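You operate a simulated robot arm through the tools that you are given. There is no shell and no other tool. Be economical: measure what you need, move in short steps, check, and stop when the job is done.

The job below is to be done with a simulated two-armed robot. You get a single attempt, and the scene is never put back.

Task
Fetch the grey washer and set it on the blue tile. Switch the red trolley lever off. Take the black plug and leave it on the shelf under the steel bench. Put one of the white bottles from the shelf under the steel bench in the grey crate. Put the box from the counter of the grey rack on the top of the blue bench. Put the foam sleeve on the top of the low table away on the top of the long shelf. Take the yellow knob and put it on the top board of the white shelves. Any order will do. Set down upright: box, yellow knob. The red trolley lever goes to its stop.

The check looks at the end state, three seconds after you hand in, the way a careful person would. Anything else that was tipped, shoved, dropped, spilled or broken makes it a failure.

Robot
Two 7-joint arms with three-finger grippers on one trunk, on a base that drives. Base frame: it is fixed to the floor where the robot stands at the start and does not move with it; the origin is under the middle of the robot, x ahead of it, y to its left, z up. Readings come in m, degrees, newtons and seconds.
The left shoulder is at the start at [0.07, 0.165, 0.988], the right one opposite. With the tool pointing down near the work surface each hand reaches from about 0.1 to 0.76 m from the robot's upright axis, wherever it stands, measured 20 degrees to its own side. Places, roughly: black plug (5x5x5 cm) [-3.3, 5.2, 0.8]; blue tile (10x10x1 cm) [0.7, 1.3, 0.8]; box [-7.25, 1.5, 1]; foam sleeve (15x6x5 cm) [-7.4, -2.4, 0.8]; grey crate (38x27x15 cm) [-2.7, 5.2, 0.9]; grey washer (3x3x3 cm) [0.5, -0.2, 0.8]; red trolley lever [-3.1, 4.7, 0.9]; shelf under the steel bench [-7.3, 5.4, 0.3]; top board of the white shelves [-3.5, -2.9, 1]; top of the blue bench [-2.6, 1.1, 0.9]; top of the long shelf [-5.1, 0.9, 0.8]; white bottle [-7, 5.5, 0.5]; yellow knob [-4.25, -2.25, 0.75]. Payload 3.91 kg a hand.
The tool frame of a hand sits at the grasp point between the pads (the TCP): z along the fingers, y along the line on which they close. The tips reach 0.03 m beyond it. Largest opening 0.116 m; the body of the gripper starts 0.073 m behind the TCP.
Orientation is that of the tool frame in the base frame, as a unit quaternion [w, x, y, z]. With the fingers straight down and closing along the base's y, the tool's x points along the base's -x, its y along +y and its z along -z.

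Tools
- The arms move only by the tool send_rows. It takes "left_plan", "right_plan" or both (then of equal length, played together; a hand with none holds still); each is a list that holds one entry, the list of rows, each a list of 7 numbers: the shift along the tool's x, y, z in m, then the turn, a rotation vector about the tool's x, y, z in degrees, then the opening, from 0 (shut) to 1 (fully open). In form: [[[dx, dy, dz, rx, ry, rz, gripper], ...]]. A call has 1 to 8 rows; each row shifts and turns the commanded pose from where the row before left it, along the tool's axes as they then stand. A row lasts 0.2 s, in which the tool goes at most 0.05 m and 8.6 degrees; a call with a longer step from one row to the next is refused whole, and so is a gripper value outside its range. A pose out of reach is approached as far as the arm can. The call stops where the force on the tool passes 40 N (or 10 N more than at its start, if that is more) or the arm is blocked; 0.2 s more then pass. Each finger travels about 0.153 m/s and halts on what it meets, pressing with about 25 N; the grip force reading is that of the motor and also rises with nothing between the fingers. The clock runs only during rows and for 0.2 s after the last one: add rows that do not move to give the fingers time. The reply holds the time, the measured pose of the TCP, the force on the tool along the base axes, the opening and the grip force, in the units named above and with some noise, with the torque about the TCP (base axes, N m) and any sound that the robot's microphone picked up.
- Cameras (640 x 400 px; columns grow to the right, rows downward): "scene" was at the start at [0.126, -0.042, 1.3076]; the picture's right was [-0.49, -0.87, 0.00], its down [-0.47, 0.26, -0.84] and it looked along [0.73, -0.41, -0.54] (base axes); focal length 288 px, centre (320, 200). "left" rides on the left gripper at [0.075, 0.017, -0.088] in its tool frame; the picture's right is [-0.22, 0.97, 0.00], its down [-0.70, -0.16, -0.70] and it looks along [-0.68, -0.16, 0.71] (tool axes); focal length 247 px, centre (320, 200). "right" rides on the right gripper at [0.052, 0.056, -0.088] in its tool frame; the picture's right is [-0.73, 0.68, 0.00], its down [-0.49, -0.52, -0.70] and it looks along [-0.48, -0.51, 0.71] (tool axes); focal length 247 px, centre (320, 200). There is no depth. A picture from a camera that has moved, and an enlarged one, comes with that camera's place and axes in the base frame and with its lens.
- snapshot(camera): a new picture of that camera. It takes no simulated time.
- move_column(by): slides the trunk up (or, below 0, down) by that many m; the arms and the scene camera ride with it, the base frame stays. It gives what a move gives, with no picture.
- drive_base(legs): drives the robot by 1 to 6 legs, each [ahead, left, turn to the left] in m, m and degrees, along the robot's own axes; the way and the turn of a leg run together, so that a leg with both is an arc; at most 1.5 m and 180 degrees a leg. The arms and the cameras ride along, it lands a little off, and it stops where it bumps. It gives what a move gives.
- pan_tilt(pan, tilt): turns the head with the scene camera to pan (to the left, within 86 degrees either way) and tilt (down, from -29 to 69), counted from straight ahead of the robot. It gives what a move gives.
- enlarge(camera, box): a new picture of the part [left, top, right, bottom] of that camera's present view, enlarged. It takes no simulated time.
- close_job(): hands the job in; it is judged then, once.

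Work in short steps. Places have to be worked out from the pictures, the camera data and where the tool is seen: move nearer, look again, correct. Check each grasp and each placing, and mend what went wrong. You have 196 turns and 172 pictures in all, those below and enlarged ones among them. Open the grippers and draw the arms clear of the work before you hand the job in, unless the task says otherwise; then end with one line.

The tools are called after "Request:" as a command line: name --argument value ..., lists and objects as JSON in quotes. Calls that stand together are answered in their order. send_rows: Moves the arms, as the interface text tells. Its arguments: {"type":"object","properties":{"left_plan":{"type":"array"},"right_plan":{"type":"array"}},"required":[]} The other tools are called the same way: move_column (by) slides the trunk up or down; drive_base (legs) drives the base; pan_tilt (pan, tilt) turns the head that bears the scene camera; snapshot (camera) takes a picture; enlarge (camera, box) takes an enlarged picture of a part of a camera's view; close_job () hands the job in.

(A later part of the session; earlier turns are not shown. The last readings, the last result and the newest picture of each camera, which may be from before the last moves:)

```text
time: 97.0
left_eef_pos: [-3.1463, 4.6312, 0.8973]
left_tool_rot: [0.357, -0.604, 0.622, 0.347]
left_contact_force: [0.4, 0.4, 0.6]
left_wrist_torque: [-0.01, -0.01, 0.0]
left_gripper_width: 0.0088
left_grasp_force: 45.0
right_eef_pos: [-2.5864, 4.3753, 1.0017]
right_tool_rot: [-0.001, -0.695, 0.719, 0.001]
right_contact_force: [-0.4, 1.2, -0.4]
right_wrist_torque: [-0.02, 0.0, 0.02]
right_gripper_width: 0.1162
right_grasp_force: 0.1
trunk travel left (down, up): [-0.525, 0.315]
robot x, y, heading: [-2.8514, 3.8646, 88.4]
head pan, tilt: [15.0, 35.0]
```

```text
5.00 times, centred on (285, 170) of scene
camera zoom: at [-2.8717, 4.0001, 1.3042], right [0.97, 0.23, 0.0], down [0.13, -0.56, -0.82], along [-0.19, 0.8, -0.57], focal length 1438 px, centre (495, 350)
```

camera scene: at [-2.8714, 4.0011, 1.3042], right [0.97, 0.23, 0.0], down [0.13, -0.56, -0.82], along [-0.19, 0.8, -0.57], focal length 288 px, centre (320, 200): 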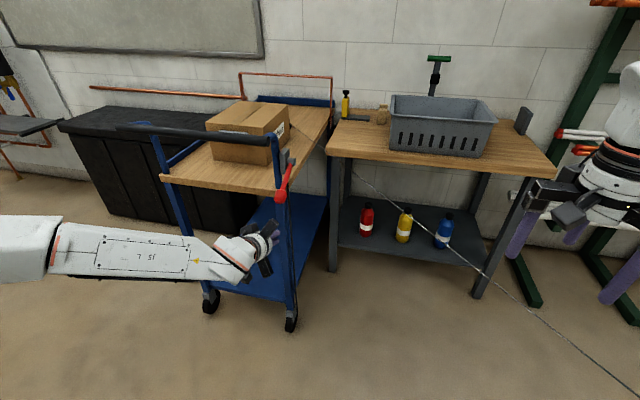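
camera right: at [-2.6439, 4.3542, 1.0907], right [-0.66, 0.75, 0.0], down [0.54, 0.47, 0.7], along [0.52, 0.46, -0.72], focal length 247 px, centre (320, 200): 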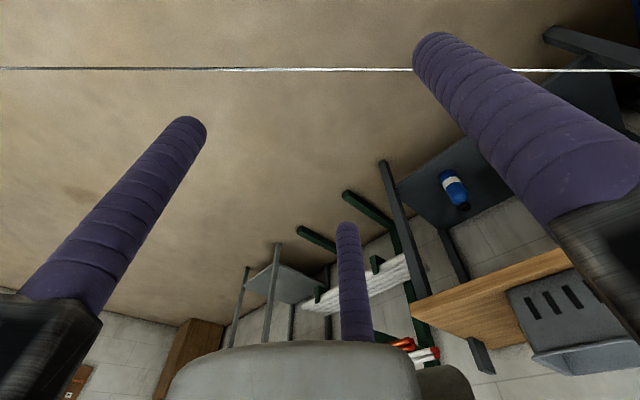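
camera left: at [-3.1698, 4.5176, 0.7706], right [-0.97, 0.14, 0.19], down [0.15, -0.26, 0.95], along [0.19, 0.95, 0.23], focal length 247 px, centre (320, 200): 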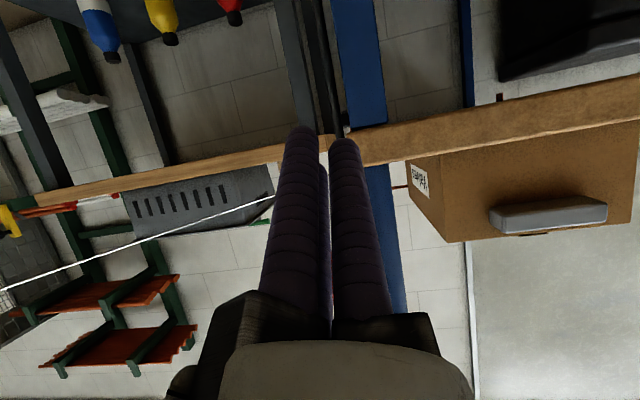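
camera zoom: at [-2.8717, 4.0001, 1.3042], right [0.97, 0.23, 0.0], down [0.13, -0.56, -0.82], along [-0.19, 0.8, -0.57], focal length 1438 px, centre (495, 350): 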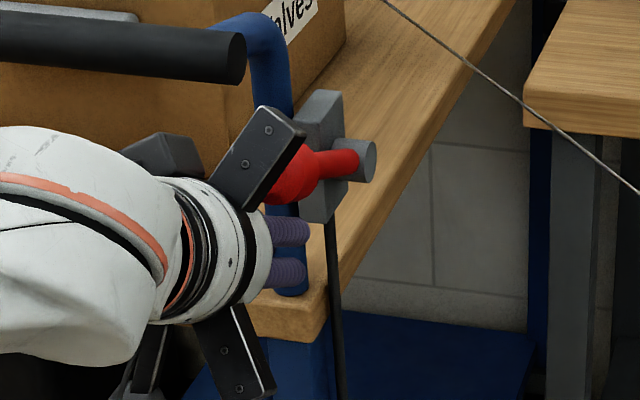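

Lever now near or above level. I continue up with checks.

Request:
send_rows --left_plan '[[[-0.013, 0, -0.0075, 0, 0, 0, 0], [-0.013, 0, -0.0075, 0, 0, 0, 0], [0, 0, 0, 0, 0, 0, 0]]]'

Request:
enlarge --camera "scene" --box '[250, 120, 320, 200]'

```text
time: 97.7
left_eef_pos: [-3.1512, 4.6266, 0.9115]
left_tool_rot: [0.349, -0.609, 0.625, 0.341]
left_contact_force: [-6.0, -0.9, -12.1]
left_wrist_torque: [0.18, -0.06, -0.08]
left_gripper_width: 0.0091
left_grasp_force: 45.1
right_eef_pos: [-2.5882, 4.3752, 1.0022]
right_tool_rot: [-0.002, -0.696, 0.718, 0.002]
right_contact_force: [0.3, -0.8, 0.1]
right_wrist_torque: [0.06, 0.02, 0.0]
right_gripper_width: 0.116
right_grasp_force: 0.0
trunk travel left (down, up): [-0.525, 0.315]
robot x, y, heading: [-2.8538, 3.8644, 88.3]
head pan, tilt: [15.0, 35.0]
stopped in row 3 (left hand): the force on the tool passed its limit at 49 N (the readings are from after the stop); the commanded pose is now the measured one
```

```text
5.00 times, centred on (285, 160) of scene
camera zoom: at [-2.8723, 3.9997, 1.3044], right [0.97, 0.23, 0.0], down [0.13, -0.56, -0.82], along [-0.19, 0.8, -0.57], focal length 1438 px, centre (495, 400)
```

zoom: 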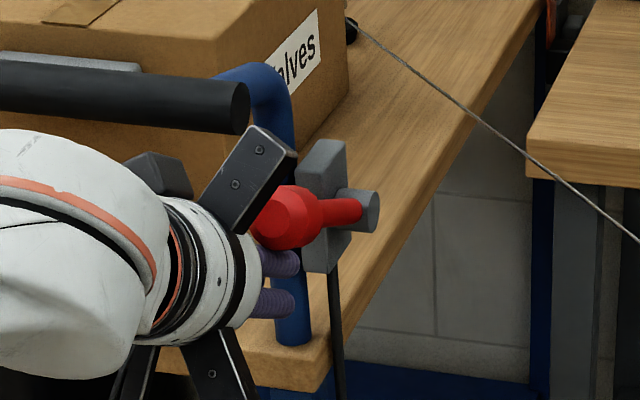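

Force rose to 49 N, likely the lever's stop. I withdraw down and back to inspect the lever.

Request:
send_rows --left_plan '[[[0.013, 0, 0.0075, 0, 0, 0, 0], [0.0175, 0, 0.01, 0, 0, 0, 0], [0.0175, 0, 0.01, 0, 0, 0, 0], [0.02, 0, -0.035, 0, 0, 0, 0], [0.02, 0, -0.035, 0, 0, 0, 0], [0.02, 0, -0.035, 0, 0, 0, 0], [0.02, 0, -0.035, 0, 0, 0, 0], [0, 0, 0, 0, 0, 0, 0]]]'

Request:
enlarge --camera "scene" --box '[220, 90, 330, 210]'

Request:
snapshot --camera "left"

```text
time: 99.5
left_eef_pos: [-3.1544, 4.465, 0.8606]
left_tool_rot: [0.35, -0.608, 0.625, 0.342]
left_contact_force: [0.3, 0.1, -0.3]
left_wrist_torque: [0.01, -0.01, -0.01]
left_gripper_width: 0.0091
left_grasp_force: 44.7
right_eef_pos: [-2.5854, 4.3747, 1.0007]
right_tool_rot: [-0.002, -0.696, 0.718, 0.001]
right_contact_force: [0.1, -1.1, 0.1]
right_wrist_torque: [-0.01, 0.02, 0.02]
right_gripper_width: 0.1158
right_grasp_force: 0.1
trunk travel left (down, up): [-0.525, 0.315]
robot x, y, heading: [-2.851, 3.8599, 88.1]
head pan, tilt: [15.0, 35.0]
```

```text
3.33 times, centred on (275, 150) of scene
camera zoom: at [-2.871, 4.0003, 1.3042], right [0.97, 0.23, 0.0], down [0.13, -0.56, -0.82], along [-0.19, 0.8, -0.57], focal length 958 px, centre (470, 367)
```

zoom: 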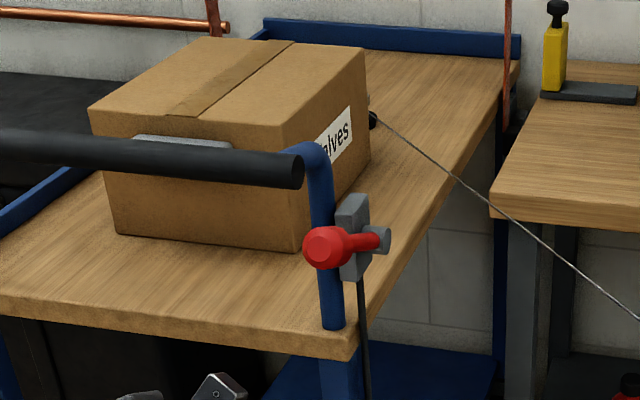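

```text
110 pictures are left
camera left: at [-3.1734, 4.3507, 0.842], right [-0.97, 0.14, 0.19], down [0.16, -0.24, 0.96], along [0.18, 0.96, 0.21], focal length 247 px, centre (320, 200)
```

left: 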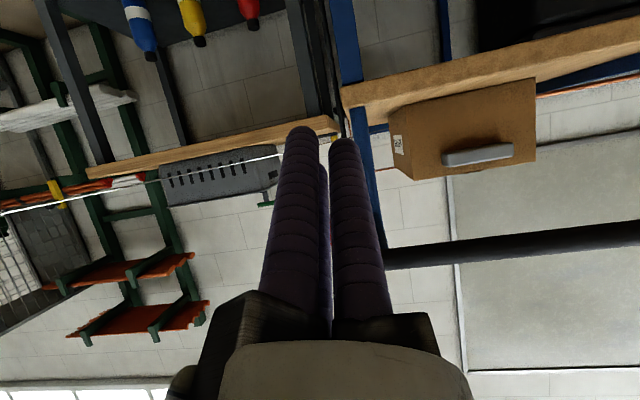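

The lever stays raised, about 25-30° above level. To make sure it is at the stop, I push up once more from below.

Request:
send_rows --left_plan '[[[-0.02, -0.005, 0.035, 0, 0, 0, 0], [-0.02, -0.005, 0.035, 0, 0, 0, 0], [-0.02, -0.005, 0.035, 0, 0, 0, 0], [-0.01, 0, 0.016, 0, 0, 0, 0], [-0.013, 0, -0.0075, 0, 0, 0, 0], [-0.013, 0, -0.0075, 0, 0, 0, 0], [-0.009, 0, -0.005, 0, 0, 0, 0], [-0.009, 0, -0.005, 0, 0, 0, 0]]]'

Request:
send_rows --left_plan '[[[-0.009, 0, -0.005, 0, 0, 0, 0], [-0.009, 0, -0.005, 0, 0, 0, 0], [-0.009, 0, -0.005, 0, 0, 0, 0], [-0.009, 0, -0.005, 0, 0, 0, 0]]]'

Request:
enlarge --camera "scene" --box '[220, 90, 330, 210]'

```text
time: 101.3
left_eef_pos: [-3.133, 4.6053, 0.9115]
left_tool_rot: [0.351, -0.608, 0.626, 0.341]
left_contact_force: [0.0, 0.7, -0.6]
left_wrist_torque: [-0.01, -0.01, 0.0]
left_gripper_width: 0.0092
left_grasp_force: 44.9
right_eef_pos: [-2.5866, 4.3745, 1.0025]
right_tool_rot: [0.0, -0.696, 0.718, 0.002]
right_contact_force: [-0.1, -0.4, 0.8]
right_wrist_torque: [0.0, 0.0, -0.02]
right_gripper_width: 0.116
right_grasp_force: 0.0
trunk travel left (down, up): [-0.525, 0.315]
robot x, y, heading: [-2.8504, 3.8618, 88.2]
head pan, tilt: [15.0, 35.0]
```

```text
time: 102.1
left_eef_pos: [-3.1314, 4.6018, 0.9266]
left_tool_rot: [0.345, -0.611, 0.63, 0.334]
left_contact_force: [2.9, -1.9, -12.1]
left_wrist_torque: [-0.14, 0.09, -0.07]
left_gripper_width: 0.0086
left_grasp_force: 45.3
right_eef_pos: [-2.585, 4.3746, 1.0027]
right_tool_rot: [-0.002, -0.695, 0.719, 0.001]
right_contact_force: [0.4, 0.0, -0.1]
right_wrist_torque: [0.02, 0.0, 0.03]
right_gripper_width: 0.1161
right_grasp_force: 0.1
trunk travel left (down, up): [-0.525, 0.315]
robot x, y, heading: [-2.8529, 3.8584, 88.2]
head pan, tilt: [15.0, 35.0]
stopped in row 3 (left hand): the force on the tool passed its limit at 47 N (the readings are from after the stop); the commanded pose is now the measured one
```

```text
3.33 times, centred on (275, 150) of scene
camera zoom: at [-2.871, 3.9995, 1.3045], right [0.97, 0.23, 0.0], down [0.13, -0.56, -0.82], along [-0.19, 0.8, -0.57], focal length 958 px, centre (470, 367)
```

zoom: 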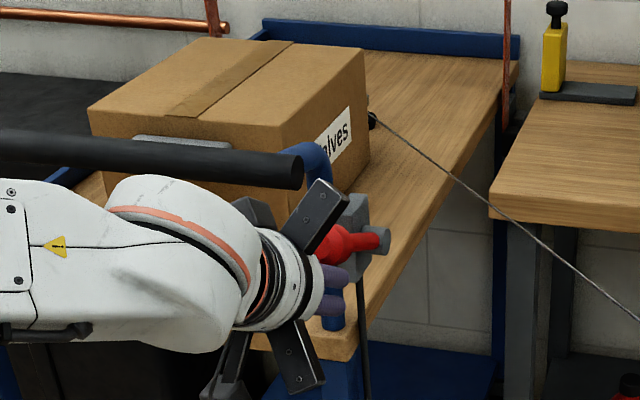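

Blocked at 47 N again with the lever at its stop; lever done. I withdraw the left hand down and back, then raise the trunk to look at the plug.

Request:
send_rows --left_plan '[[[0.0175, 0, 0.01, 0, 0, 0, 0], [0.0175, 0, 0.01, 0, 0, 0, 0], [0.0175, 0, -0.03, 0, 0, 0, 0], [0.02, 0, -0.035, 0, 0, 0, 0], [0.02, 0, -0.035, 0, 0, 0, 0], [0.02, 0, -0.035, 0, 0, 0, 0], [0, 0, 0, 0, 0, 0, 0]]]'

Request:
drive_base --legs '[[-0.2, 0, 0]]'

Request:
move_column --by 0.25

Request:
pan_tilt --pan 20 --tilt 38

Request:
enlarge --camera "scene" --box '[220, 50, 420, 190]'

```text
time: 103.7
left_eef_pos: [-3.1383, 4.4447, 0.893]
left_tool_rot: [0.345, -0.611, 0.629, 0.336]
left_contact_force: [0.3, 1.0, -0.2]
left_wrist_torque: [-0.01, -0.01, 0.01]
left_gripper_width: 0.0089
left_grasp_force: 45.3
right_eef_pos: [-2.5842, 4.3752, 1.0023]
right_tool_rot: [-0.002, -0.696, 0.718, 0.002]
right_contact_force: [0.2, 0.7, -1.0]
right_wrist_torque: [-0.01, 0.02, 0.02]
right_gripper_width: 0.1161
right_grasp_force: 0.0
trunk travel left (down, up): [-0.525, 0.315]
robot x, y, heading: [-2.8502, 3.8627, 88.3]
head pan, tilt: [15.0, 35.0]
```

```text
time: 105.3
left_eef_pos: [-3.1455, 4.24, 0.8927]
left_tool_rot: [0.346, -0.61, 0.629, 0.335]
left_contact_force: [0.3, 0.2, 0.1]
left_wrist_torque: [-0.04, 0.0, 0.01]
left_gripper_width: 0.0088
left_grasp_force: 45.4
right_eef_pos: [-2.5925, 4.1687, 1.003]
right_tool_rot: [0.0, -0.696, 0.719, 0.002]
right_contact_force: [0.0, -0.6, 1.0]
right_wrist_torque: [0.03, 0.0, 0.0]
right_gripper_width: 0.1163
right_grasp_force: 0.1
trunk travel left (down, up): [-0.525, 0.315]
robot x, y, heading: [-2.8553, 3.6552, 88.4]
head pan, tilt: [15.0, 35.0]
```

```text
time: 107.9
left_eef_pos: [-3.1445, 4.2407, 1.1426]
left_tool_rot: [0.347, -0.61, 0.629, 0.336]
left_contact_force: [0.4, 0.2, -0.1]
left_wrist_torque: [0.01, 0.03, 0.01]
left_gripper_width: 0.0089
left_grasp_force: 44.7
right_eef_pos: [-2.5912, 4.171, 1.2519]
right_tool_rot: [-0.001, -0.695, 0.719, 0.001]
right_contact_force: [-0.1, -0.1, 0.4]
right_wrist_torque: [0.01, 0.0, 0.0]
right_gripper_width: 0.1158
right_grasp_force: 0.1
trunk travel left (down, up): [-0.775, 0.065]
robot x, y, heading: [-2.8603, 3.6567, 88.3]
head pan, tilt: [15.0, 35.0]
```

```text
time: 108.5
left_eef_pos: [-3.1449, 4.2409, 1.1419]
left_tool_rot: [0.346, -0.61, 0.629, 0.335]
left_contact_force: [0.2, 0.4, 0.5]
left_wrist_torque: [-0.03, 0.03, 0.01]
left_gripper_width: 0.0089
left_grasp_force: 44.6
right_eef_pos: [-2.5915, 4.1699, 1.2521]
right_tool_rot: [-0.001, -0.695, 0.719, 0.001]
right_contact_force: [-0.2, -0.5, 0.2]
right_wrist_torque: [-0.02, 0.01, 0.0]
right_gripper_width: 0.1163
right_grasp_force: 0.1
trunk travel left (down, up): [-0.775, 0.065]
robot x, y, heading: [-2.8542, 3.6614, 88.1]
head pan, tilt: [20.0, 38.0]
```

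```text
2.86 times, centred on (320, 120) of scene
camera zoom: at [-2.8844, 3.7922, 1.5497], right [0.95, 0.31, 0.0], down [0.19, -0.58, -0.79], along [-0.25, 0.75, -0.62], focal length 822 px, centre (320, 429)
```

zoom: 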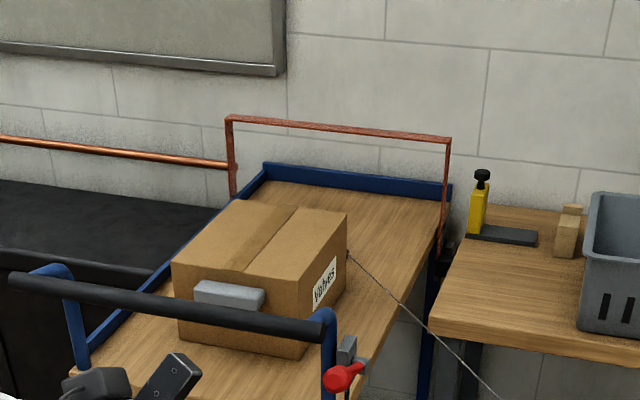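

The plug is hidden behind the box. I move right to see past it.

Request:
drive_base --legs '[[0.15, -0.75, 0]]'

Request:
pan_tilt --pan 42 --tilt 30

Request:
enlarge --camera "scene" --box '[200, 100, 400, 240]'

```text
time: 112.6
left_eef_pos: [-2.3911, 4.3684, 1.143]
left_tool_rot: [0.347, -0.609, 0.63, 0.335]
left_contact_force: [-0.4, -0.6, 0.2]
left_wrist_torque: [0.02, 0.0, 0.02]
left_gripper_width: 0.009
left_grasp_force: 44.9
right_eef_pos: [-1.8386, 4.2972, 1.2536]
right_tool_rot: [-0.002, -0.695, 0.719, 0.001]
right_contact_force: [-0.7, -0.1, 0.4]
right_wrist_torque: [-0.01, 0.01, 0.03]
right_gripper_width: 0.1159
right_grasp_force: 0.0
trunk travel left (down, up): [-0.775, 0.065]
robot x, y, heading: [-2.1058, 3.7866, 88.3]
head pan, tilt: [20.0, 38.0]
```

```text
time: 113.5
left_eef_pos: [-2.3922, 4.368, 1.143]
left_tool_rot: [0.347, -0.609, 0.63, 0.335]
left_contact_force: [0.4, -0.9, 0.4]
left_wrist_torque: [-0.05, 0.0, -0.01]
left_gripper_width: 0.009
left_grasp_force: 44.7
right_eef_pos: [-1.8379, 4.2959, 1.252]
right_tool_rot: [-0.001, -0.695, 0.719, 0.001]
right_contact_force: [-0.1, -0.2, -0.3]
right_wrist_torque: [0.02, 0.0, -0.03]
right_gripper_width: 0.1159
right_grasp_force: 0.0
trunk travel left (down, up): [-0.775, 0.065]
robot x, y, heading: [-2.106, 3.7874, 88.2]
head pan, tilt: [42.0, 30.0]
```

```text
2.86 times, centred on (300, 170) of scene
camera zoom: at [-2.1629, 3.9059, 1.5621], right [0.77, 0.64, 0.0], down [0.32, -0.38, -0.87], along [-0.56, 0.66, -0.5], focal length 822 px, centre (377, 286)
```

zoom: 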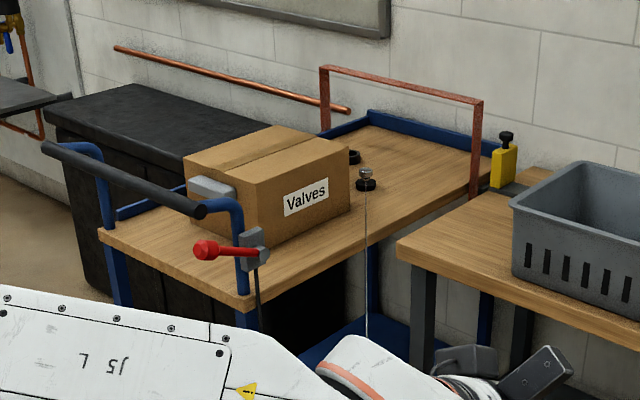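

I now see the plug (black ring with a metal loop) at about (-3.32,5.23) behind the box, with a cord. Fingers-down with heading ~100° keeps the gripper rails off the box. First I turn the left hand back to vertical and open it to about 7 cm.

Request:
send_rows --left_plan '[[[0, 0, 0, 0, 8.5, 0, 0.2], [0, 0, 0, 0, 8.5, 0, 0.4], [0, 0, 0, 0, 8.5, 0, 0.6], [0, 0, 0, 0, 8.5, 0, 0.68], [0, 0, 0, 0, 8.5, 0, 0.68], [0, 0, 0, 0, 8.5, 0, 0.68], [0, 0, 0, 0, 7, 0, 0.68], [0, 0, 0, 0, 0, 0, 0.68]]]'

Request:
drive_base --legs '[[0, 0.69, 0], [0.75, 0, 0]]'

Request:
pan_tilt --pan 20 --tilt 45

Request:
snapshot --camera "scene"

```text
time: 115.3
left_eef_pos: [-2.391, 4.3667, 1.1439]
left_tool_rot: [-0.003, -0.695, 0.719, -0.003]
left_contact_force: [0.0, 0.1, -0.4]
left_wrist_torque: [-0.01, 0.01, 0.03]
left_gripper_width: 0.0788
left_grasp_force: 0.0
right_eef_pos: [-1.8393, 4.2962, 1.2517]
right_tool_rot: [-0.001, -0.695, 0.719, 0.001]
right_contact_force: [-0.4, 1.2, -0.7]
right_wrist_torque: [-0.02, 0.0, 0.03]
right_gripper_width: 0.1159
right_grasp_force: 0.1
trunk travel left (down, up): [-0.775, 0.065]
robot x, y, heading: [-2.1046, 3.7835, 87.8]
head pan, tilt: [42.0, 30.0]
```

```text
time: 122.6
left_eef_pos: [-3.0562, 5.1168, 1.143]
left_tool_rot: [-0.002, -0.697, 0.717, -0.002]
left_contact_force: [0.0, 0.4, -0.2]
left_wrist_torque: [-0.02, 0.01, -0.02]
left_gripper_width: 0.0788
left_grasp_force: 0.0
right_eef_pos: [-2.5024, 5.0476, 1.2524]
right_tool_rot: [-0.001, -0.697, 0.717, 0.001]
right_contact_force: [0.5, 0.2, 0.0]
right_wrist_torque: [-0.03, -0.06, 0.01]
right_gripper_width: 0.1156
right_grasp_force: 0.1
trunk travel left (down, up): [-0.775, 0.065]
robot x, y, heading: [-2.764, 4.5376, 88.3]
head pan, tilt: [42.0, 30.0]
```

```text
time: 123.5
left_eef_pos: [-3.0571, 5.1175, 1.1431]
left_tool_rot: [-0.003, -0.698, 0.716, -0.003]
left_contact_force: [-0.8, -0.5, 0.2]
left_wrist_torque: [0.02, 0.0, -0.02]
left_gripper_width: 0.0788
left_grasp_force: 0.0
right_eef_pos: [-2.5034, 5.0489, 1.2515]
right_tool_rot: [-0.001, -0.697, 0.717, 0.001]
right_contact_force: [-0.4, -0.1, -0.6]
right_wrist_torque: [-0.01, -0.01, 0.0]
right_gripper_width: 0.1159
right_grasp_force: 0.1
trunk travel left (down, up): [-0.775, 0.065]
robot x, y, heading: [-2.7655, 4.5336, 88.3]
head pan, tilt: [20.0, 45.0]
```

```text
106 pictures are left
camera scene: at [-2.7924, 4.6652, 1.5395], right [0.95, 0.32, 0.0], down [0.22, -0.67, -0.71], along [-0.22, 0.67, -0.71], focal length 288 px, centre (320, 200)
```

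scene: 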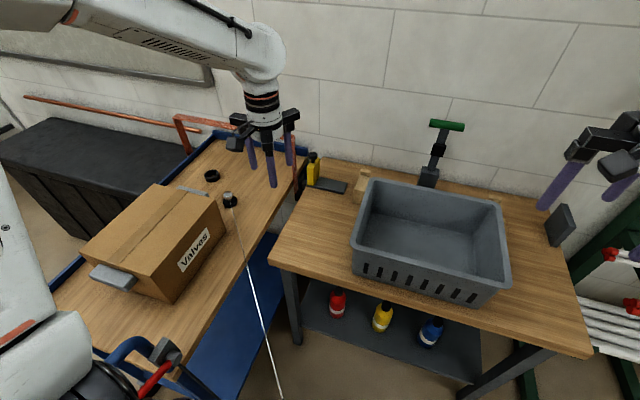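

Clear view: plug at (-3.318,5.241). I move 0.16 m ahead and turn 12° left.

Request:
drive_base --legs '[[0.16, 0.02, 0], [0, 0, 12]]'

Request:
snapshot --camera "scene"

```text
time: 125.7
left_eef_pos: [-3.1885, 5.2051, 1.1427]
left_tool_rot: [0.003, 0.77, -0.638, 0.004]
left_contact_force: [-0.1, -0.1, -0.2]
left_wrist_torque: [-0.01, -0.01, -0.02]
left_gripper_width: 0.079
left_grasp_force: 0.0
right_eef_pos: [-2.6317, 5.2563, 1.2505]
right_tool_rot: [0.001, 0.769, -0.639, -0.002]
right_contact_force: [0.0, 0.3, -0.4]
right_wrist_torque: [-0.03, 0.0, 0.02]
right_gripper_width: 0.1159
right_grasp_force: 0.0
trunk travel left (down, up): [-0.775, 0.065]
robot x, y, heading: [-2.784, 4.6993, 100.4]
head pan, tilt: [20.0, 45.0]
```

```text
105 pictures are left
camera scene: at [-2.8338, 4.8199, 1.5393], right [0.86, 0.51, 0.0], down [0.36, -0.61, -0.71], along [-0.36, 0.61, -0.71], focal length 288 px, centre (320, 200)
```

scene: 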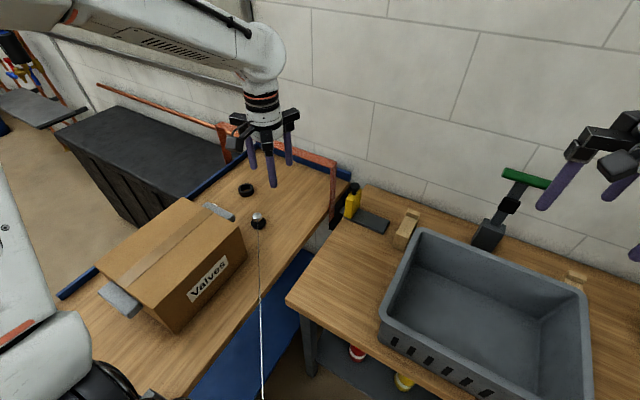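

Plug at (-3.316,5.245). I move the left hand over it and lower to z≈0.95.

Request:
send_rows --left_plan '[[[-0.021, 0.04, 0, 0, 0, 0, 0.68], [-0.021, 0.04, 0, 0, 0, 0, 0.68], [-0.021, 0.039, 0, 0, 0, 0, 0.68], [0, 0, 0.05, 0, 0, 0, 0.68], [0, 0, 0.05, 0, 0, 0, 0.68], [0, 0, 0.05, 0, 0, 0, 0.68], [0, 0, 0.04, 0, 0, 0, 0.68], [0, 0, 0, 0, 0, 0, 0.68]]]'

Request:
enlarge --camera "scene" --box '[180, 130, 340, 270]'

Request:
snapshot --camera "left"

```text
time: 127.5
left_eef_pos: [-3.3156, 5.2422, 0.9521]
left_tool_rot: [0.002, 0.77, -0.638, 0.002]
left_contact_force: [1.1, -0.4, 0.1]
left_wrist_torque: [0.0, 0.01, -0.03]
left_gripper_width: 0.0787
left_grasp_force: 0.0
right_eef_pos: [-2.6323, 5.2544, 1.2531]
right_tool_rot: [0.001, 0.769, -0.639, -0.002]
right_contact_force: [-0.1, 0.6, 0.2]
right_wrist_torque: [-0.01, 0.0, 0.0]
right_gripper_width: 0.116
right_grasp_force: 0.1
trunk travel left (down, up): [-0.775, 0.065]
robot x, y, heading: [-2.7788, 4.697, 100.6]
head pan, tilt: [20.0, 45.0]
```

```text
2.86 times, centred on (260, 200) of scene
camera zoom: at [-2.8335, 4.8175, 1.5396], right [0.86, 0.51, 0.0], down [0.36, -0.61, -0.71], along [-0.36, 0.61, -0.71], focal length 822 px, centre (491, 200)
```

zoom: 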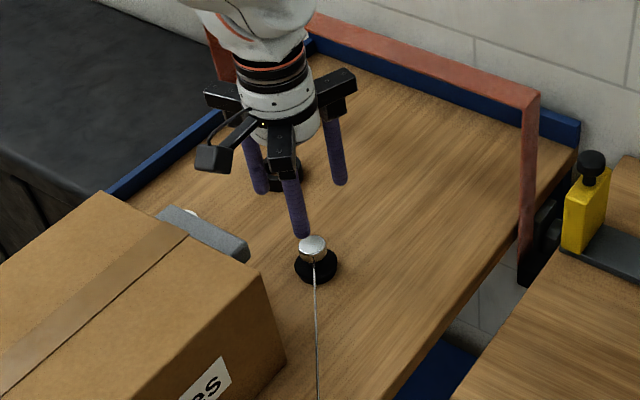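

```text
103 pictures are left
camera left: at [-3.3187, 5.1655, 1.0409], right [-1.0, 0.04, 0.0], down [0.03, 0.72, 0.7], along [0.03, 0.69, -0.72], focal length 247 px, centre (320, 200)
```

left: 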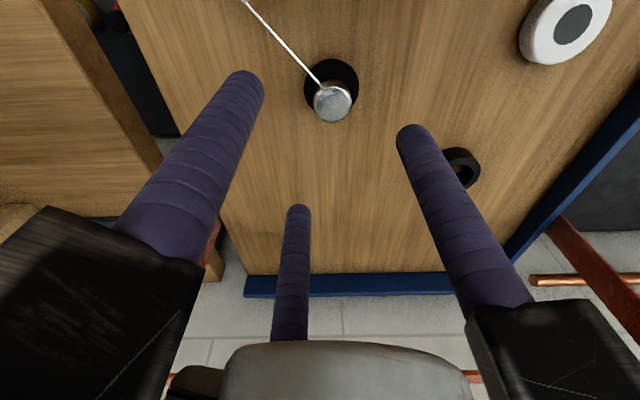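

Slight correction left, then I descend around the plug.

Request:
send_rows --left_plan '[[[-0.001, 0.006, 0.03, 0, 0, 0, 0.68], [0, 0, 0.03, 0, 0, 0, 0.68], [0, 0, 0.025, 0, 0, 0, 0.68], [0, 0, 0.01, 0, 0, 0, 0.68], [0, 0, 0.006, 0, 0, 0, 0.68], [0, 0, 0.005, 0, 0, 0, 0.68], [0, 0, 0, 0, 0, 0, 0.68]]]'

Request:
enlarge --camera "scene" --box '[180, 130, 340, 270]'

Request:
snapshot --camera "left"

```text
time: 129.1
left_eef_pos: [-3.322, 5.242, 0.8482]
left_tool_rot: [0.003, 0.77, -0.638, 0.003]
left_contact_force: [-0.8, -1.5, 4.8]
left_wrist_torque: [-0.35, -0.05, -0.05]
left_gripper_width: 0.0785
left_grasp_force: 0.0
right_eef_pos: [-2.6317, 5.2549, 1.252]
right_tool_rot: [0.002, 0.769, -0.639, -0.001]
right_contact_force: [-0.5, -0.6, -0.6]
right_wrist_torque: [0.0, -0.01, 0.02]
right_gripper_width: 0.116
right_grasp_force: 0.0
trunk travel left (down, up): [-0.775, 0.065]
robot x, y, heading: [-2.7799, 4.6981, 100.7]
head pan, tilt: [20.0, 45.0]
```

```text
2.86 times, centred on (260, 200) of scene
camera zoom: at [-2.8336, 4.8178, 1.5396], right [0.86, 0.51, 0.0], down [0.36, -0.61, -0.71], along [-0.36, 0.61, -0.71], focal length 822 px, centre (491, 200)
```

zoom: 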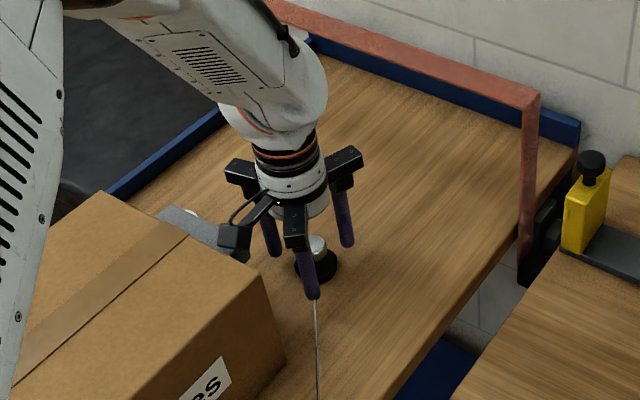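

```text
101 pictures are left
camera left: at [-3.3252, 5.1656, 0.9356], right [-1.0, 0.04, 0.0], down [0.03, 0.72, 0.69], along [0.03, 0.69, -0.72], focal length 247 px, centre (320, 200)
```

left: 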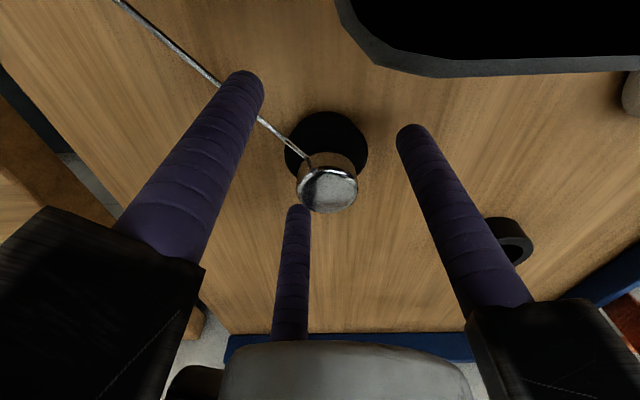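

Something light touches (likely the wrist camera near the box's rear handle). I lift 8 mm and grip only the chrome knob on top of the plug.

Request:
send_rows --left_plan '[[[0, 0.001, -0.008, 0, 0, 0, 0.68], [0, 0, 0, 0, 0, 0, 0.5], [0, 0, 0, 0, 0, 0, 0.35], [0, 0, 0, 0, 0, 0, 0.2], [0, 0, 0, 0, 0, 0, 0], [0, 0, 0, 0, 0, 0, 0], [0, 0, 0, 0, 0, 0, 0]]]'

Request:
enlarge --camera "scene" --box '[180, 130, 340, 270]'

Request:
snapshot --camera "left"

```text
time: 130.7
left_eef_pos: [-3.3245, 5.2416, 0.8564]
left_tool_rot: [0.002, 0.77, -0.638, 0.002]
left_contact_force: [-1.4, 1.4, 2.6]
left_wrist_torque: [0.06, 0.06, -0.01]
left_gripper_width: 0.0345
left_grasp_force: 25.1
right_eef_pos: [-2.6327, 5.2553, 1.2523]
right_tool_rot: [0.001, 0.769, -0.64, -0.001]
right_contact_force: [0.2, 0.3, 0.6]
right_wrist_torque: [-0.02, -0.02, 0.02]
right_gripper_width: 0.116
right_grasp_force: 0.1
trunk travel left (down, up): [-0.775, 0.065]
robot x, y, heading: [-2.7815, 4.6962, 100.5]
head pan, tilt: [20.0, 45.0]
```

```text
2.86 times, centred on (260, 200) of scene
camera zoom: at [-2.8337, 4.8185, 1.5395], right [0.86, 0.51, 0.0], down [0.36, -0.61, -0.71], along [-0.36, 0.61, -0.71], focal length 822 px, centre (491, 200)
```

zoom: 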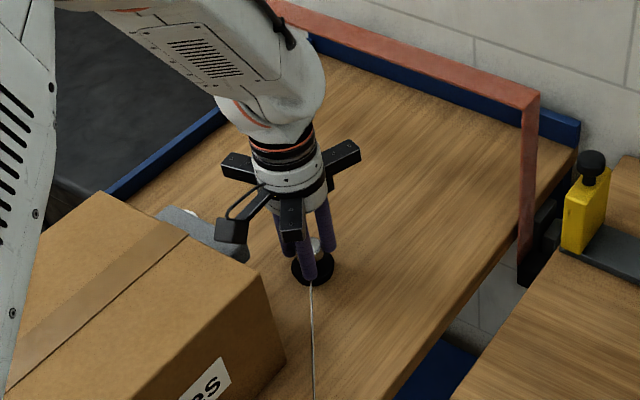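

```text
99 pictures are left
camera left: at [-3.3265, 5.1654, 0.9436], right [-1.0, 0.04, 0.0], down [0.03, 0.72, 0.69], along [0.03, 0.69, -0.72], focal length 247 px, centre (320, 200)
```

left: 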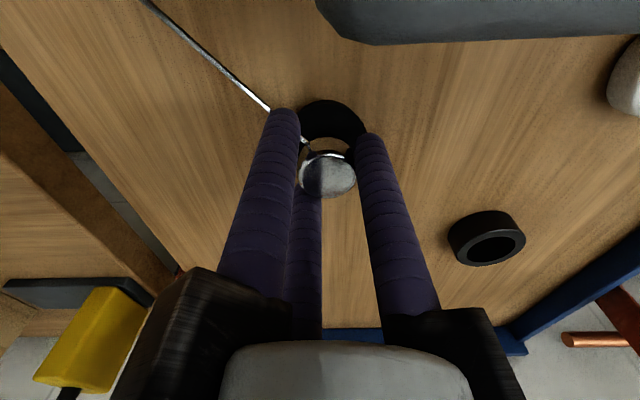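

Gripped at 34 mm. I lift and watch the force from the cord.

Request:
send_rows --left_plan '[[[0, 0, -0.01, 0, 0, 0, 0], [0, 0, -0.02, 0, 0, 0, 0], [0, 0, -0.04, 0, 0, 0, 0], [0, 0, -0.05, 0, 0, 0, 0], [0, 0, -0.05, 0, 0, 0, 0], [0, 0, -0.05, 0, 0, 0, 0], [0, 0, 0, 0, 0, 0, 0]]]'

Request:
snapshot --camera "scene"

```text
time: 132.3
left_eef_pos: [-3.3244, 5.2445, 1.0732]
left_tool_rot: [0.002, 0.77, -0.638, 0.002]
left_contact_force: [-0.2, 0.2, -1.2]
left_wrist_torque: [-0.02, -0.02, -0.01]
left_gripper_width: 0.0342
left_grasp_force: 25.1
right_eef_pos: [-2.6326, 5.2542, 1.251]
right_tool_rot: [0.001, 0.768, -0.64, -0.001]
right_contact_force: [-0.7, 0.6, -1.6]
right_wrist_torque: [-0.01, 0.0, -0.01]
right_gripper_width: 0.1161
right_grasp_force: 0.0
trunk travel left (down, up): [-0.775, 0.065]
robot x, y, heading: [-2.7838, 4.6961, 100.6]
head pan, tilt: [20.0, 45.0]
```

```text
98 pictures are left
camera scene: at [-2.8344, 4.8192, 1.5394], right [0.86, 0.51, 0.0], down [0.36, -0.61, -0.71], along [-0.36, 0.61, -0.71], focal length 288 px, centre (320, 200)
```

scene: 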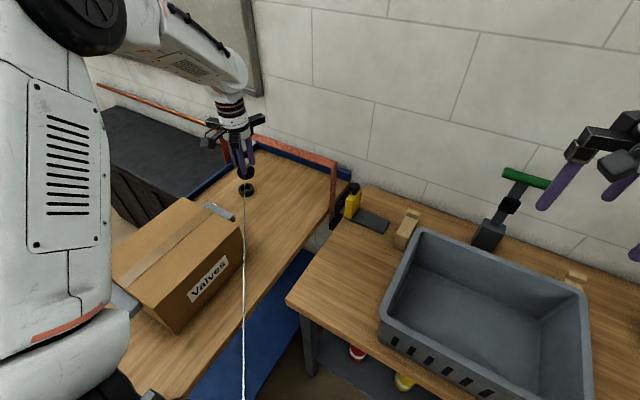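

Plug is held, no pull from the cord. I raise it further, shift right, back off and turn to face -x to see the way to the steel bench.

Request:
send_rows --left_plan '[[[0, 0, -0.05, 0, 0, 0, 0], [0, 0, -0.04, 0, 0, 0, 0], [0.02, -0.04, 0, 0, 0, 0, 0], [0.02, -0.04, 0, 0, 0, 0, 0], [0.02, -0.04, 0, 0, 0, 0, 0], [0.02, -0.04, 0, 0, 0, 0, 0], [0, 0, 0, 0, 0, 0, 0]]]'

Request:
drive_base --legs '[[-0.95, 0, 0], [0, 0, 80]]'

Request:
pan_tilt --pan -5 --tilt 15

Request:
snapshot --camera "scene"

```text
time: 133.9
left_eef_pos: [-3.1517, 5.1947, 1.1667]
left_tool_rot: [0.002, 0.77, -0.638, 0.002]
left_contact_force: [-0.5, 0.0, -1.1]
left_wrist_torque: [0.0, -0.02, 0.01]
left_gripper_width: 0.0341
left_grasp_force: 24.6
right_eef_pos: [-2.6328, 5.2548, 1.2522]
right_tool_rot: [0.001, 0.769, -0.64, -0.002]
right_contact_force: [-0.4, -0.9, -0.7]
right_wrist_torque: [0.0, 0.0, 0.02]
right_gripper_width: 0.116
right_grasp_force: 0.1
trunk travel left (down, up): [-0.775, 0.065]
robot x, y, heading: [-2.78, 4.6983, 100.2]
head pan, tilt: [20.0, 45.0]
```

```text
time: 142.3
left_eef_pos: [-3.1421, 3.4686, 1.1672]
left_tool_rot: [0.0, 1.0, 0.009, 0.003]
left_contact_force: [-0.7, -0.3, -0.8]
left_wrist_torque: [0.02, -0.02, 0.0]
left_gripper_width: 0.0334
left_grasp_force: 25.1
right_eef_pos: [-3.1153, 3.9912, 1.2528]
right_tool_rot: [0.002, 1.0, 0.008, 0.0]
right_contact_force: [0.4, 0.3, -0.2]
right_wrist_torque: [0.03, -0.02, 0.01]
right_gripper_width: 0.1158
right_grasp_force: 0.1
trunk travel left (down, up): [-0.775, 0.065]
robot x, y, heading: [-2.591, 3.7501, -179.0]
head pan, tilt: [20.0, 45.0]
```

```text
time: 143.3
left_eef_pos: [-3.1416, 3.468, 1.1672]
left_tool_rot: [0.0, 1.0, 0.009, 0.004]
left_contact_force: [0.6, 0.2, -0.7]
left_wrist_torque: [-0.03, -0.01, 0.0]
left_gripper_width: 0.0332
left_grasp_force: 25.3
right_eef_pos: [-3.1153, 3.9914, 1.2532]
right_tool_rot: [0.002, 1.0, 0.008, 0.0]
right_contact_force: [-0.5, -0.2, -0.2]
right_wrist_torque: [0.0, 0.01, -0.01]
right_gripper_width: 0.116
right_grasp_force: 0.0
trunk travel left (down, up): [-0.775, 0.065]
robot x, y, heading: [-2.5902, 3.7526, -179.1]
head pan, tilt: [-5.0, 15.0]
```

```text
97 pictures are left
camera scene: at [-2.7361, 3.7583, 1.5862], right [0.07, 1.0, 0.0], down [0.26, -0.02, -0.97], along [-0.96, 0.07, -0.26], focal length 288 px, centre (320, 200)
```

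scene: 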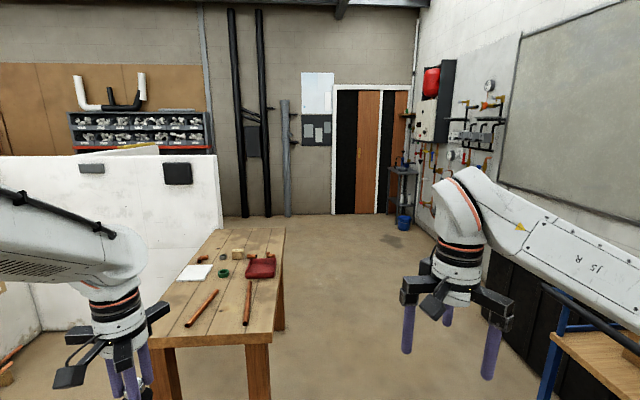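

The steel bench with the blue bucket is in the far right corner; a wooden table lies ahead-left (y up to 3.64). I shift right 0.4 m then drive ahead 3 m and look.

Request:
drive_base --legs '[[0, -0.38, -1], [1.5, 0, 0], [1.5, 0, 0]]'

Request:
pan_tilt --pan -35 --tilt 20

Request:
snapshot --camera "scene"

```text
time: 159.9
left_eef_pos: [-6.1645, 3.7878, 1.1675]
left_tool_rot: [0.0, 1.0, 0.021, 0.003]
left_contact_force: [-0.8, -0.6, -0.8]
left_wrist_torque: [0.02, -0.01, 0.0]
left_gripper_width: 0.0299
left_grasp_force: 25.1
right_eef_pos: [-6.1517, 4.3111, 1.2521]
right_tool_rot: [0.001, 1.0, 0.021, 0.001]
right_contact_force: [-1.2, 0.6, -0.7]
right_wrist_torque: [0.0, 0.0, -0.01]
right_gripper_width: 0.116
right_grasp_force: 0.0
trunk travel left (down, up): [-0.775, 0.065]
robot x, y, heading: [-5.6182, 4.0882, -177.0]
head pan, tilt: [-5.0, 15.0]
```

```text
time: 160.8
left_eef_pos: [-6.1642, 3.7878, 1.1677]
left_tool_rot: [0.0, 1.0, 0.021, 0.003]
left_contact_force: [0.5, 0.8, 0.0]
left_wrist_torque: [0.04, 0.03, -0.01]
left_gripper_width: 0.0297
left_grasp_force: 24.8
right_eef_pos: [-6.1513, 4.31, 1.2532]
right_tool_rot: [0.002, 1.0, 0.02, 0.0]
right_contact_force: [-1.2, 0.7, -0.3]
right_wrist_torque: [0.03, 0.01, 0.03]
right_gripper_width: 0.1159
right_grasp_force: 0.0
trunk travel left (down, up): [-0.775, 0.065]
robot x, y, heading: [-5.622, 4.0816, -177.6]
head pan, tilt: [-35.0, 20.0]
```

```text
96 pictures are left
camera scene: at [-5.7519, 4.1337, 1.5782], right [0.54, 0.84, 0.0], down [0.29, -0.18, -0.94], along [-0.79, 0.5, -0.34], focal length 288 px, centre (320, 200)
```

scene: 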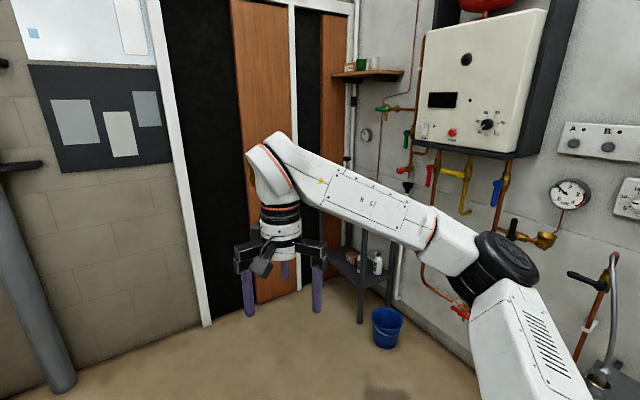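

The grip width shrank from 34 to 30 mm; I check the plug in the left hand, and turn right toward the bench.

Request:
snapshot --camera "left"

Request:
drive_base --legs '[[0.5, 0, -88]]'

Request:
pan_tilt --pan 25 --tilt 30

Request:
snapshot --camera "scene"

```text
95 pictures are left
camera left: at [-6.0905, 3.7736, 1.2556], right [-0.18, -0.98, 0.0], down [-0.71, 0.13, 0.69], along [-0.68, 0.13, -0.72], focal length 247 px, centre (320, 200)
```

left: 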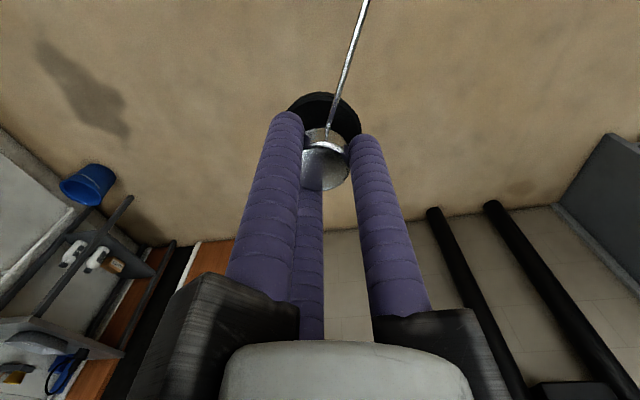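

```text
time: 165.1
left_eef_pos: [-6.2531, 4.9464, 1.1684]
left_tool_rot: [0.003, 0.719, -0.695, 0.002]
left_contact_force: [-0.1, -0.6, -0.2]
left_wrist_torque: [-0.03, 0.03, -0.01]
left_gripper_width: 0.0296
left_grasp_force: 24.9
right_eef_pos: [-5.73, 4.9294, 1.2531]
right_tool_rot: [0.001, 0.718, -0.696, -0.001]
right_contact_force: [0.3, -0.4, 0.9]
right_wrist_torque: [0.01, 0.01, -0.01]
right_gripper_width: 0.1161
right_grasp_force: 0.1
trunk travel left (down, up): [-0.775, 0.065]
robot x, y, heading: [-5.9597, 4.3997, 92.0]
head pan, tilt: [-35.0, 20.0]
cut short: leg 1
```

```text
time: 166.4
left_eef_pos: [-6.2527, 4.9473, 1.1679]
left_tool_rot: [0.002, 0.72, -0.694, 0.002]
left_contact_force: [0.3, -0.1, -0.5]
left_wrist_torque: [0.02, -0.01, 0.0]
left_gripper_width: 0.0296
left_grasp_force: 25.2
right_eef_pos: [-5.7306, 4.9273, 1.2514]
right_tool_rot: [0.001, 0.718, -0.696, -0.001]
right_contact_force: [0.5, 0.2, 0.2]
right_wrist_torque: [0.0, 0.01, 0.0]
right_gripper_width: 0.116
right_grasp_force: 0.0
trunk travel left (down, up): [-0.775, 0.065]
robot x, y, heading: [-5.9606, 4.4022, 92.0]
head pan, tilt: [25.0, 30.0]
```

```text
94 pictures are left
camera scene: at [-6.0066, 4.5324, 1.5621], right [0.89, 0.45, 0.0], down [0.23, -0.45, -0.87], along [-0.39, 0.77, -0.5], focal length 288 px, centre (320, 200)
```

scene: 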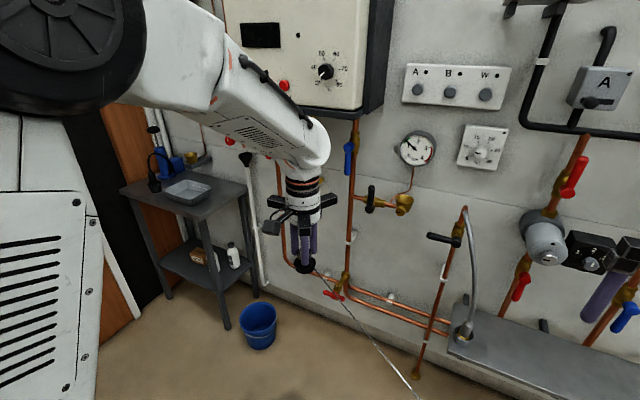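

The plug is still held well. The steel bench stands at x≈-7.54..-7.03, y≈5.28..5.57 with a lower shelf holding bottles; a blue bucket is beside it. I drive left 1 m and look straight at it.

Request:
drive_base --legs '[[0, 1.0, -2]]'

Request:
move_column --by -0.45

Request:
pan_tilt --pan 0 --tilt 40

Request:
snapshot --camera "scene"

```text
time: 171.6
left_eef_pos: [-7.2299, 4.946, 1.1671]
left_tool_rot: [-0.004, -0.704, 0.71, -0.002]
left_contact_force: [0.0, -0.2, 0.2]
left_wrist_torque: [0.0, 0.0, 0.01]
left_gripper_width: 0.0298
left_grasp_force: 25.3
right_eef_pos: [-6.7098, 4.9054, 1.2524]
right_tool_rot: [-0.001, -0.703, 0.711, 0.001]
right_contact_force: [0.3, -1.1, -0.2]
right_wrist_torque: [0.0, -0.02, -0.01]
right_gripper_width: 0.1158
right_grasp_force: 0.2
trunk travel left (down, up): [-0.775, 0.065]
robot x, y, heading: [-6.9636, 4.3847, 89.4]
head pan, tilt: [25.0, 30.0]
```

```text
refused: -0.45 is not a number from -0.4 to 0.4
```

```text
time: 172.5
left_eef_pos: [-7.231, 4.9454, 1.167]
left_tool_rot: [-0.002, -0.703, 0.711, -0.002]
left_contact_force: [0.6, 0.1, -1.7]
left_wrist_torque: [-0.01, 0.0, 0.01]
left_gripper_width: 0.0297
left_grasp_force: 24.3
right_eef_pos: [-6.7096, 4.9056, 1.2518]
right_tool_rot: [-0.001, -0.704, 0.711, 0.001]
right_contact_force: [0.4, -0.9, 1.0]
right_wrist_torque: [0.01, 0.0, 0.03]
right_gripper_width: 0.116
right_grasp_force: 0.1
trunk travel left (down, up): [-0.775, 0.065]
robot x, y, heading: [-6.961, 4.3867, 89.8]
head pan, tilt: [0.0, 40.0]
```

```text
93 pictures are left
camera scene: at [-6.9642, 4.5239, 1.5468], right [1.0, -0.01, 0.0], down [-0.01, -0.64, -0.77], along [0.01, 0.77, -0.64], focal length 288 px, centre (320, 200)
```

scene: 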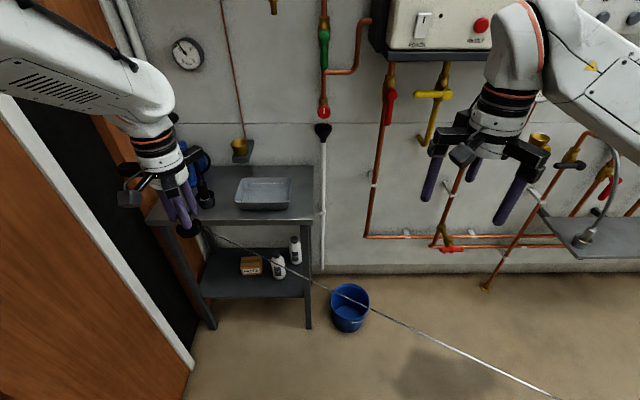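

Two white bottles: front one base ≈(-7.16,5.41), shelf z≈0.30, bench top z≈0.80. I lower the trunk 0.64 m and turn the right hand to 30° below horizontal.

Request:
move_column --by -0.4

Request:
move_column --by -0.24

Request:
send_rows --right_plan '[[[0, 0, 0, 0, -8.5, 0, 1], [0, 0, 0, 0, -8.5, 0, 0.9], [0, 0, 0, 0, -8.5, 0, 0.8], [0, 0, 0, 0, -8.5, 0, 0.75], [0, 0, 0, 0, -8.5, 0, 0.75], [0, 0, 0, 0, -8.5, 0, 0.75], [0, 0, 0, 0, -9, 0, 0.75], [0, 0, 0, 0, 0, 0, 0.75]]]'

Request:
pan_tilt --pan 15 --tilt 25

Request:
snapshot --camera "scene"

```text
time: 176.3
left_eef_pos: [-7.2309, 4.9465, 0.7683]
left_tool_rot: [-0.002, -0.704, 0.71, -0.003]
left_contact_force: [0.1, -0.4, -1.2]
left_wrist_torque: [-0.02, 0.01, -0.01]
left_gripper_width: 0.0297
left_grasp_force: 25.2
right_eef_pos: [-6.7099, 4.9066, 0.8525]
right_tool_rot: [-0.001, -0.703, 0.711, 0.001]
right_contact_force: [-0.3, -0.2, -0.5]
right_wrist_torque: [0.01, 0.01, 0.02]
right_gripper_width: 0.1159
right_grasp_force: 0.0
trunk travel left (down, up): [-0.375, 0.465]
robot x, y, heading: [-6.959, 4.3866, 89.5]
head pan, tilt: [0.0, 40.0]
```

```text
time: 178.8
left_eef_pos: [-7.2315, 4.9457, 0.5279]
left_tool_rot: [-0.002, -0.704, 0.71, -0.002]
left_contact_force: [0.6, 1.1, -0.6]
left_wrist_torque: [0.03, 0.0, 0.0]
left_gripper_width: 0.0298
left_grasp_force: 25.3
right_eef_pos: [-6.7103, 4.9044, 0.6121]
right_tool_rot: [-0.002, -0.704, 0.711, 0.001]
right_contact_force: [0.4, -0.6, 0.7]
right_wrist_torque: [0.03, -0.02, 0.01]
right_gripper_width: 0.1157
right_grasp_force: 0.1
trunk travel left (down, up): [-0.135, 0.705]
robot x, y, heading: [-6.9635, 4.3889, 89.5]
head pan, tilt: [0.0, 40.0]
```

```text
refused: row 7 steps farther than a row can; nothing moved
```

```text
time: 179.6
left_eef_pos: [-7.232, 4.947, 0.5284]
left_tool_rot: [-0.003, -0.704, 0.71, -0.002]
left_contact_force: [-0.3, 0.4, -0.3]
left_wrist_torque: [-0.02, 0.0, -0.01]
left_gripper_width: 0.0298
left_grasp_force: 25.0
right_eef_pos: [-6.7088, 4.9051, 0.6121]
right_tool_rot: [-0.002, -0.703, 0.711, 0.002]
right_contact_force: [0.1, 0.2, 0.6]
right_wrist_torque: [0.03, -0.03, 0.04]
right_gripper_width: 0.116
right_grasp_force: 0.1
trunk travel left (down, up): [-0.135, 0.705]
robot x, y, heading: [-6.9601, 4.3886, 89.2]
head pan, tilt: [15.0, 25.0]
```

```text
92 pictures are left
camera scene: at [-6.9879, 4.528, 0.93], right [0.97, 0.25, 0.0], down [0.11, -0.41, -0.91], along [-0.23, 0.88, -0.42], focal length 288 px, centre (320, 200)
```

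scene: 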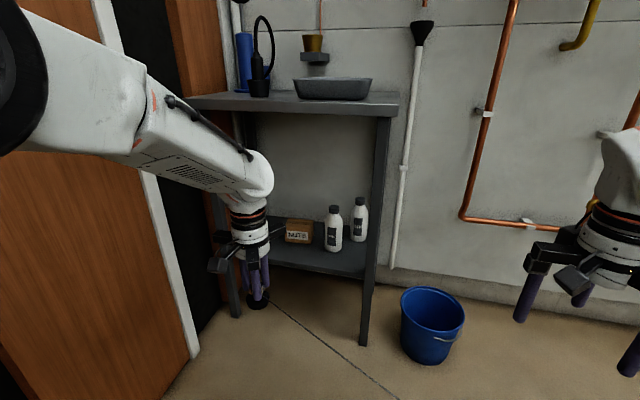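

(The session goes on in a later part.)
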